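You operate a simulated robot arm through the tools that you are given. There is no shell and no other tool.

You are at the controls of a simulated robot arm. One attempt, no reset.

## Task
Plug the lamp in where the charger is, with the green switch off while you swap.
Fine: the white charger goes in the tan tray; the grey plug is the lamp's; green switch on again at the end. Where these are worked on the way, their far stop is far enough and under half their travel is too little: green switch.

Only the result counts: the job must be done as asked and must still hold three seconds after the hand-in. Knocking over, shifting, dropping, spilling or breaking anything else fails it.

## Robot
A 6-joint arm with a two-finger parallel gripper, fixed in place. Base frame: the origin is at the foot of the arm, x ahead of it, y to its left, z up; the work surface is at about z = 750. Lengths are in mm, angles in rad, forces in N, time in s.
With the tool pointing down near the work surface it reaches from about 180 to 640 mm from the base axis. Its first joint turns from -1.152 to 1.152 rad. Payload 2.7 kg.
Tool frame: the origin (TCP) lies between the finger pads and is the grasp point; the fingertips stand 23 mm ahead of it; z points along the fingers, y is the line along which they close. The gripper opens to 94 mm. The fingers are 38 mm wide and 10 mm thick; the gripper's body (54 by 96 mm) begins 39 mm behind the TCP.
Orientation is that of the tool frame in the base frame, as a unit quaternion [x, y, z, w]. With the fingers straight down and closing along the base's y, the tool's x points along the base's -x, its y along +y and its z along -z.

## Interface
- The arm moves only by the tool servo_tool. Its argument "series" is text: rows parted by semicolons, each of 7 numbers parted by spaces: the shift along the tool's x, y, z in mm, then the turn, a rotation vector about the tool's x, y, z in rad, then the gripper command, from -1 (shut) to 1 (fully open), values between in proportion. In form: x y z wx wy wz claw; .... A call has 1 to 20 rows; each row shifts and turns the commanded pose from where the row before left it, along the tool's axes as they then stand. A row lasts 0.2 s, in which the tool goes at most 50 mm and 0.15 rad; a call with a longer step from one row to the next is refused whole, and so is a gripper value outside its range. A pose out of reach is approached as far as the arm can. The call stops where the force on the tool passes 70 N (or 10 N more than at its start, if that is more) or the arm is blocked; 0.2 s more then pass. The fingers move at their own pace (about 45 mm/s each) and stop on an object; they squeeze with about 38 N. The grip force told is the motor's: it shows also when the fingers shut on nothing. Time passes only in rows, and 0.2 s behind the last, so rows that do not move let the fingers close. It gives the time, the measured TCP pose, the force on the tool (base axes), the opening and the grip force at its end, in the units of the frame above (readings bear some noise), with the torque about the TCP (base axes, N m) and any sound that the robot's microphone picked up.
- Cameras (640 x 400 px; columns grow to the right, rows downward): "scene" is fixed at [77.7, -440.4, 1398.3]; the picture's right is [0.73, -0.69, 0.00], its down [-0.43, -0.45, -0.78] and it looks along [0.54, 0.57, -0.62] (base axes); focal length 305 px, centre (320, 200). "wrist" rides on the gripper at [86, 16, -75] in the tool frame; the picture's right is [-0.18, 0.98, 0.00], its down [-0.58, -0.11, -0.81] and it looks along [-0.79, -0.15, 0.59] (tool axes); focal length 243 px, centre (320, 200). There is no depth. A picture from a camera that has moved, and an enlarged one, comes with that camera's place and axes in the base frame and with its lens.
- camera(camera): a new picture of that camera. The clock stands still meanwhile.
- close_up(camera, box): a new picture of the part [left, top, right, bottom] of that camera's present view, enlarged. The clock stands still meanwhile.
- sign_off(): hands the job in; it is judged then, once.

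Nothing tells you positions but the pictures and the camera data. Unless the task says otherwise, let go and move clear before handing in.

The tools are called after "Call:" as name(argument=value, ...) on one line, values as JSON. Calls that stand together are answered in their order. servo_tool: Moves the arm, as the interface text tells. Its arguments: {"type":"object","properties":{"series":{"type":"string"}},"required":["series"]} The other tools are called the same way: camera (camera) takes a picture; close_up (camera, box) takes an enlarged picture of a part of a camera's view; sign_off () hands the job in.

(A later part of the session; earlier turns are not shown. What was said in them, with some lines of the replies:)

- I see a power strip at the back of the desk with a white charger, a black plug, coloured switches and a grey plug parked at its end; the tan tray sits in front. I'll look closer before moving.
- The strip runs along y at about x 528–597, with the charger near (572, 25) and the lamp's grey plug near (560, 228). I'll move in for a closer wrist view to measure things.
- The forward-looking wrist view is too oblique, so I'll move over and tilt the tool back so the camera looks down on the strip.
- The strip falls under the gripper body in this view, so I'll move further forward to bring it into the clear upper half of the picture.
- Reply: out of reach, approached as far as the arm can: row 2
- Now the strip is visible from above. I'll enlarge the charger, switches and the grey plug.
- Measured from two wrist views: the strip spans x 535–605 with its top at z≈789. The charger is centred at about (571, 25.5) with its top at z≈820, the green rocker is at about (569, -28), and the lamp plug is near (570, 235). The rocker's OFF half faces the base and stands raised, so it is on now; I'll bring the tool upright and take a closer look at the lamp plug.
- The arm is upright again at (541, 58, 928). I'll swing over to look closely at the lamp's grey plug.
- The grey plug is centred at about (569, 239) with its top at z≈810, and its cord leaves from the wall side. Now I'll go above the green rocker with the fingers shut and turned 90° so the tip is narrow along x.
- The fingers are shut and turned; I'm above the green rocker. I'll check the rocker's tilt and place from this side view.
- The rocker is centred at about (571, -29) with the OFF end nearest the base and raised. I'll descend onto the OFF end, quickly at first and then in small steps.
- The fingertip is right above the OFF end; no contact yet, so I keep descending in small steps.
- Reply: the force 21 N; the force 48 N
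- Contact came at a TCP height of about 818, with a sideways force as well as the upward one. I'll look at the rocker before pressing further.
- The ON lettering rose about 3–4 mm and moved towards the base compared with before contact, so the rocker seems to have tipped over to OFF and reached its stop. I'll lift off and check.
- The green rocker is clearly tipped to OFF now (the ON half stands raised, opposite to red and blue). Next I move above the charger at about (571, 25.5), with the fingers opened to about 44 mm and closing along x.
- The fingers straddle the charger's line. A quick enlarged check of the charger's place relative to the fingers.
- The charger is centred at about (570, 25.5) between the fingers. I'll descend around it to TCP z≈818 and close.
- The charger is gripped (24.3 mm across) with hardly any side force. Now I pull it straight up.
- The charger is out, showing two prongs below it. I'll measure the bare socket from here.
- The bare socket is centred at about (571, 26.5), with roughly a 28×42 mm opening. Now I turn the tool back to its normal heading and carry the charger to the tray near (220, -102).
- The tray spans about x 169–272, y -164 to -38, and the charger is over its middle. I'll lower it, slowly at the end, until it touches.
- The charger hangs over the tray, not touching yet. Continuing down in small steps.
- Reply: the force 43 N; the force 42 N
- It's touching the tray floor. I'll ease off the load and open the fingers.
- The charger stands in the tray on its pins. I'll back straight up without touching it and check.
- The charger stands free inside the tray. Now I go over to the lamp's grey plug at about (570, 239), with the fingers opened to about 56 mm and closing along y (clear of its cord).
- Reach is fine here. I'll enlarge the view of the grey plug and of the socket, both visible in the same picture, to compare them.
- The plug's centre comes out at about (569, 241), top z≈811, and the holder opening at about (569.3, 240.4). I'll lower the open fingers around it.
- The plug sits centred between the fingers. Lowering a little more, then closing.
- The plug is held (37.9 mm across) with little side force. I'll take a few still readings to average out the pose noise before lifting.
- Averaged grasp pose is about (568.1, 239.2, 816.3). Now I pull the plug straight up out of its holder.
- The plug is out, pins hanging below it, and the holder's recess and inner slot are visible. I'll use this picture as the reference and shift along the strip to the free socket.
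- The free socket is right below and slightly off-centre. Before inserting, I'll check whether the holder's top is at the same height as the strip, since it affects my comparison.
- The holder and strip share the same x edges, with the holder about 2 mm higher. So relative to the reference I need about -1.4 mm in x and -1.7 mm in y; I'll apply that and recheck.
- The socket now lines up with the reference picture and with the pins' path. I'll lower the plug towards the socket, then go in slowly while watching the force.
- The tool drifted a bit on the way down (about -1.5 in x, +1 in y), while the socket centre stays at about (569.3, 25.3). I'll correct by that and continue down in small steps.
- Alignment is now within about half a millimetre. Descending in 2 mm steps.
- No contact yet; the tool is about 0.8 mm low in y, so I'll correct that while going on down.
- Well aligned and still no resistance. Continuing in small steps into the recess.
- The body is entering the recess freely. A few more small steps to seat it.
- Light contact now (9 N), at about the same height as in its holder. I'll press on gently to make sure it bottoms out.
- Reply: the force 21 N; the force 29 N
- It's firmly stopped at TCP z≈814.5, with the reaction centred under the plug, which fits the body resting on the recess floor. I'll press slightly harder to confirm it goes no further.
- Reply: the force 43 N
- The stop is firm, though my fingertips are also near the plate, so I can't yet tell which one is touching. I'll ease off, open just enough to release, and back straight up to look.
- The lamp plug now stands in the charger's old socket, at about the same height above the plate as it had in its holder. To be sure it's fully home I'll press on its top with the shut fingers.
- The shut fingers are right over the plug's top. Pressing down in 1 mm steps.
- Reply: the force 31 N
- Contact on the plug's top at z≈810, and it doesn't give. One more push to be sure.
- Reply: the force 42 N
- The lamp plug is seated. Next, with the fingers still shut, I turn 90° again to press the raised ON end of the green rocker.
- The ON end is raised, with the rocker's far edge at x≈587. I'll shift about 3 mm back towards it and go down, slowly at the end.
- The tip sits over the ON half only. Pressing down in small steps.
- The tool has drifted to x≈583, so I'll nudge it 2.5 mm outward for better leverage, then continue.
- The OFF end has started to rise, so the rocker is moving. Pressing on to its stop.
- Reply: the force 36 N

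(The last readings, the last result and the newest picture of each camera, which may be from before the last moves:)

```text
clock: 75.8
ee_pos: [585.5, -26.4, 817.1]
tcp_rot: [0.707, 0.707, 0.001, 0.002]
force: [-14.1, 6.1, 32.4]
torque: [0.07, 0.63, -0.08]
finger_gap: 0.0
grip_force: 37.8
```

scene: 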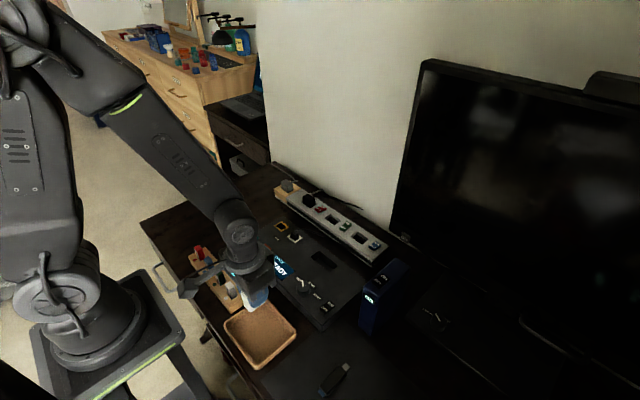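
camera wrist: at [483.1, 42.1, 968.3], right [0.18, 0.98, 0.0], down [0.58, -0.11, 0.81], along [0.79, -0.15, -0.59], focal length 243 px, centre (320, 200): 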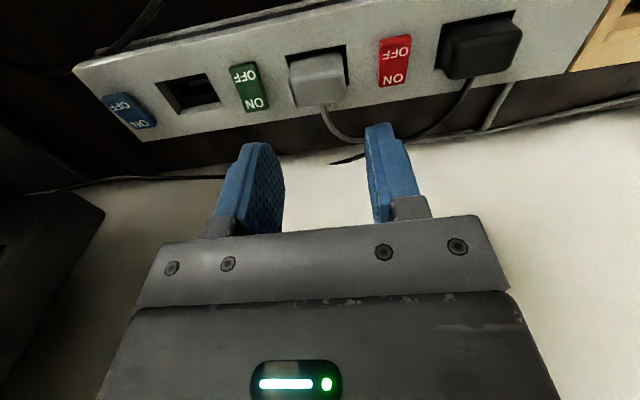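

The rocker is hard against its stop at the same height as in the OFF press. One last push, then I lift off and look.

Call:
servo_tool(series="0 0 0.8 0 0 0 -1; 0 0 0 0 0 0 -1")

Call:
servo_tool(series="0 0 -5 0 0 0 -1; 0 0 -15 0 0 0 -1; 0 0 -30 0 0 0 -1; 0 0 -35 0 0 0 -1; 0 0 0 0 0 0 -1")

Call:
close_up(camera="wrist", box=[250, 0, 400, 180])

Call:
close_up(camera="scene", box=[310, 190, 390, 260])

```text
clock: 76.4
ee_pos: [587.1, -26.5, 817.9]
tcp_rot: [0.707, 0.708, 0.003, 0.001]
force: [-16.3, 6.7, 35.6]
torque: [0.13, 0.77, -0.1]
finger_gap: 0.0
grip_force: 37.7
```

```text
clock: 77.6
ee_pos: [586.5, -25.9, 899.5]
tcp_rot: [0.706, 0.708, 0.0, 0.0]
force: [-0.1, -0.5, -0.6]
torque: [0.02, -0.05, 0.01]
finger_gap: 0.3
grip_force: 38.0
```

```text
2.22 times, centred on (325, 90) of wrist
camera zoom: at [601.6, 60.1, 973.6], right [0.98, -0.18, 0.0], down [-0.11, -0.58, 0.81], along [-0.15, -0.79, -0.59], focal length 539 px, centre (309, 444)
```

zoom: 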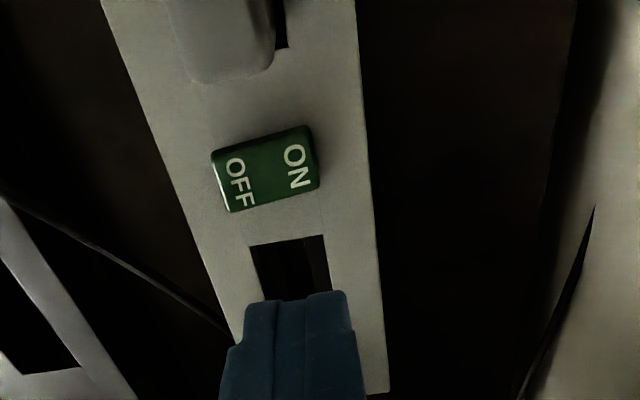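

```text
5.71 times, centred on (350, 225) of scene
camera zoom: at [77.7, -440.4, 1398.3], right [0.73, -0.69, 0.0], down [-0.43, -0.45, -0.78], along [0.54, 0.57, -0.62], focal length 1745 px, centre (149, 57)
```

zoom: 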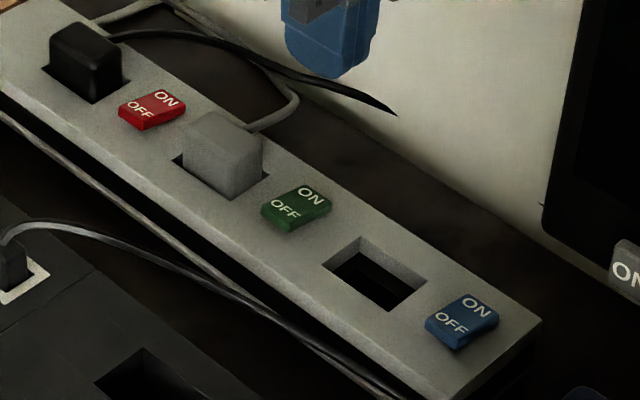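

The green rocker is back on, tilted the same way as red and blue, and the lamp plug sits in the socket beside it. I'll retreat and check the whole scene.

Call:
servo_tool(series="0 -10 -40 0 0 0 -1; 0 -25 -35 0 0 0 -1; 0 -35 -25 0 0 0 -1; 0 -35 -20 0 0 0 -1; 0 0 0 0 0 0 -1; 0 0 0 0 0 0 -1")

Call:
camera(camera="scene")

Call:
close_up(camera="scene", box=[180, 170, 400, 390])

Call:
close_up(camera="scene", box=[260, 170, 400, 260])

```text
clock: 79.0
ee_pos: [481.0, -25.9, 1019.9]
tcp_rot: [0.707, 0.707, 0.001, 0.001]
force: [0.4, -0.3, -0.2]
torque: [-0.02, -0.02, -0.01]
finger_gap: 0.0
grip_force: 38.3
```

```text
taken
```

scene: 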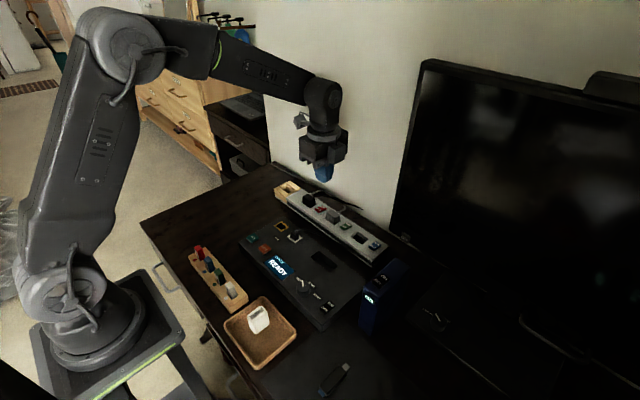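

```text
1.82 times, centred on (290, 280) of scene
camera zoom: at [77.7, -440.4, 1398.3], right [0.73, -0.69, 0.0], down [-0.43, -0.45, -0.78], along [0.54, 0.57, -0.62], focal length 555 px, centre (374, 54)
```

zoom: 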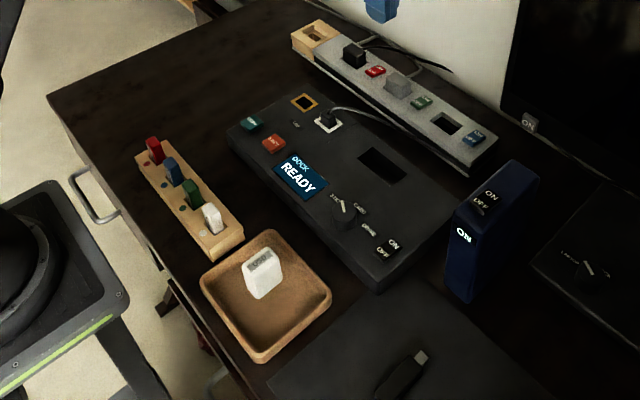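

```text
4.44 times, centred on (330, 215) of scene
camera zoom: at [77.7, -440.4, 1398.3], right [0.73, -0.69, 0.0], down [-0.43, -0.45, -0.78], along [0.54, 0.57, -0.62], focal length 1358 px, centre (276, 133)
```

zoom: 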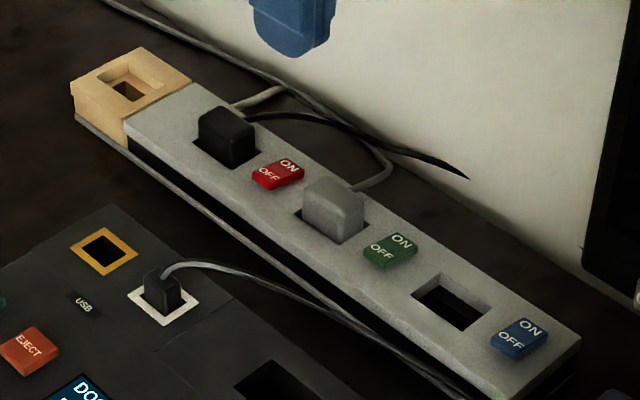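

The final check shows the charger standing in the tan tray, the lamp's grey plug in the charger's old socket and the green switch on. Everything else is where it was and the arm is clear, so I'm handing in.

Call:
sign_off()

```text
The job is handed in.
```

The lamp is plugged in where the charger was, and the job is handed in; no verdict came back with it.

- **Green switch:** I switched it off before touching either plug and back on after the swap. Both presses went to the switch's stop, and it now tilts the same way as the red and blue ones.
- **Charger:** it is in the tan tray, standing upright on its pins.
- **Lamp plug:** it sits in the charger's old socket. I pressed on its top with about 39 N, and it settled by at most a millimetre or so.
- **Everything else:** nothing else looked moved in the last pictures. The gripper was empty and the arm well clear of the desk at hand-in.
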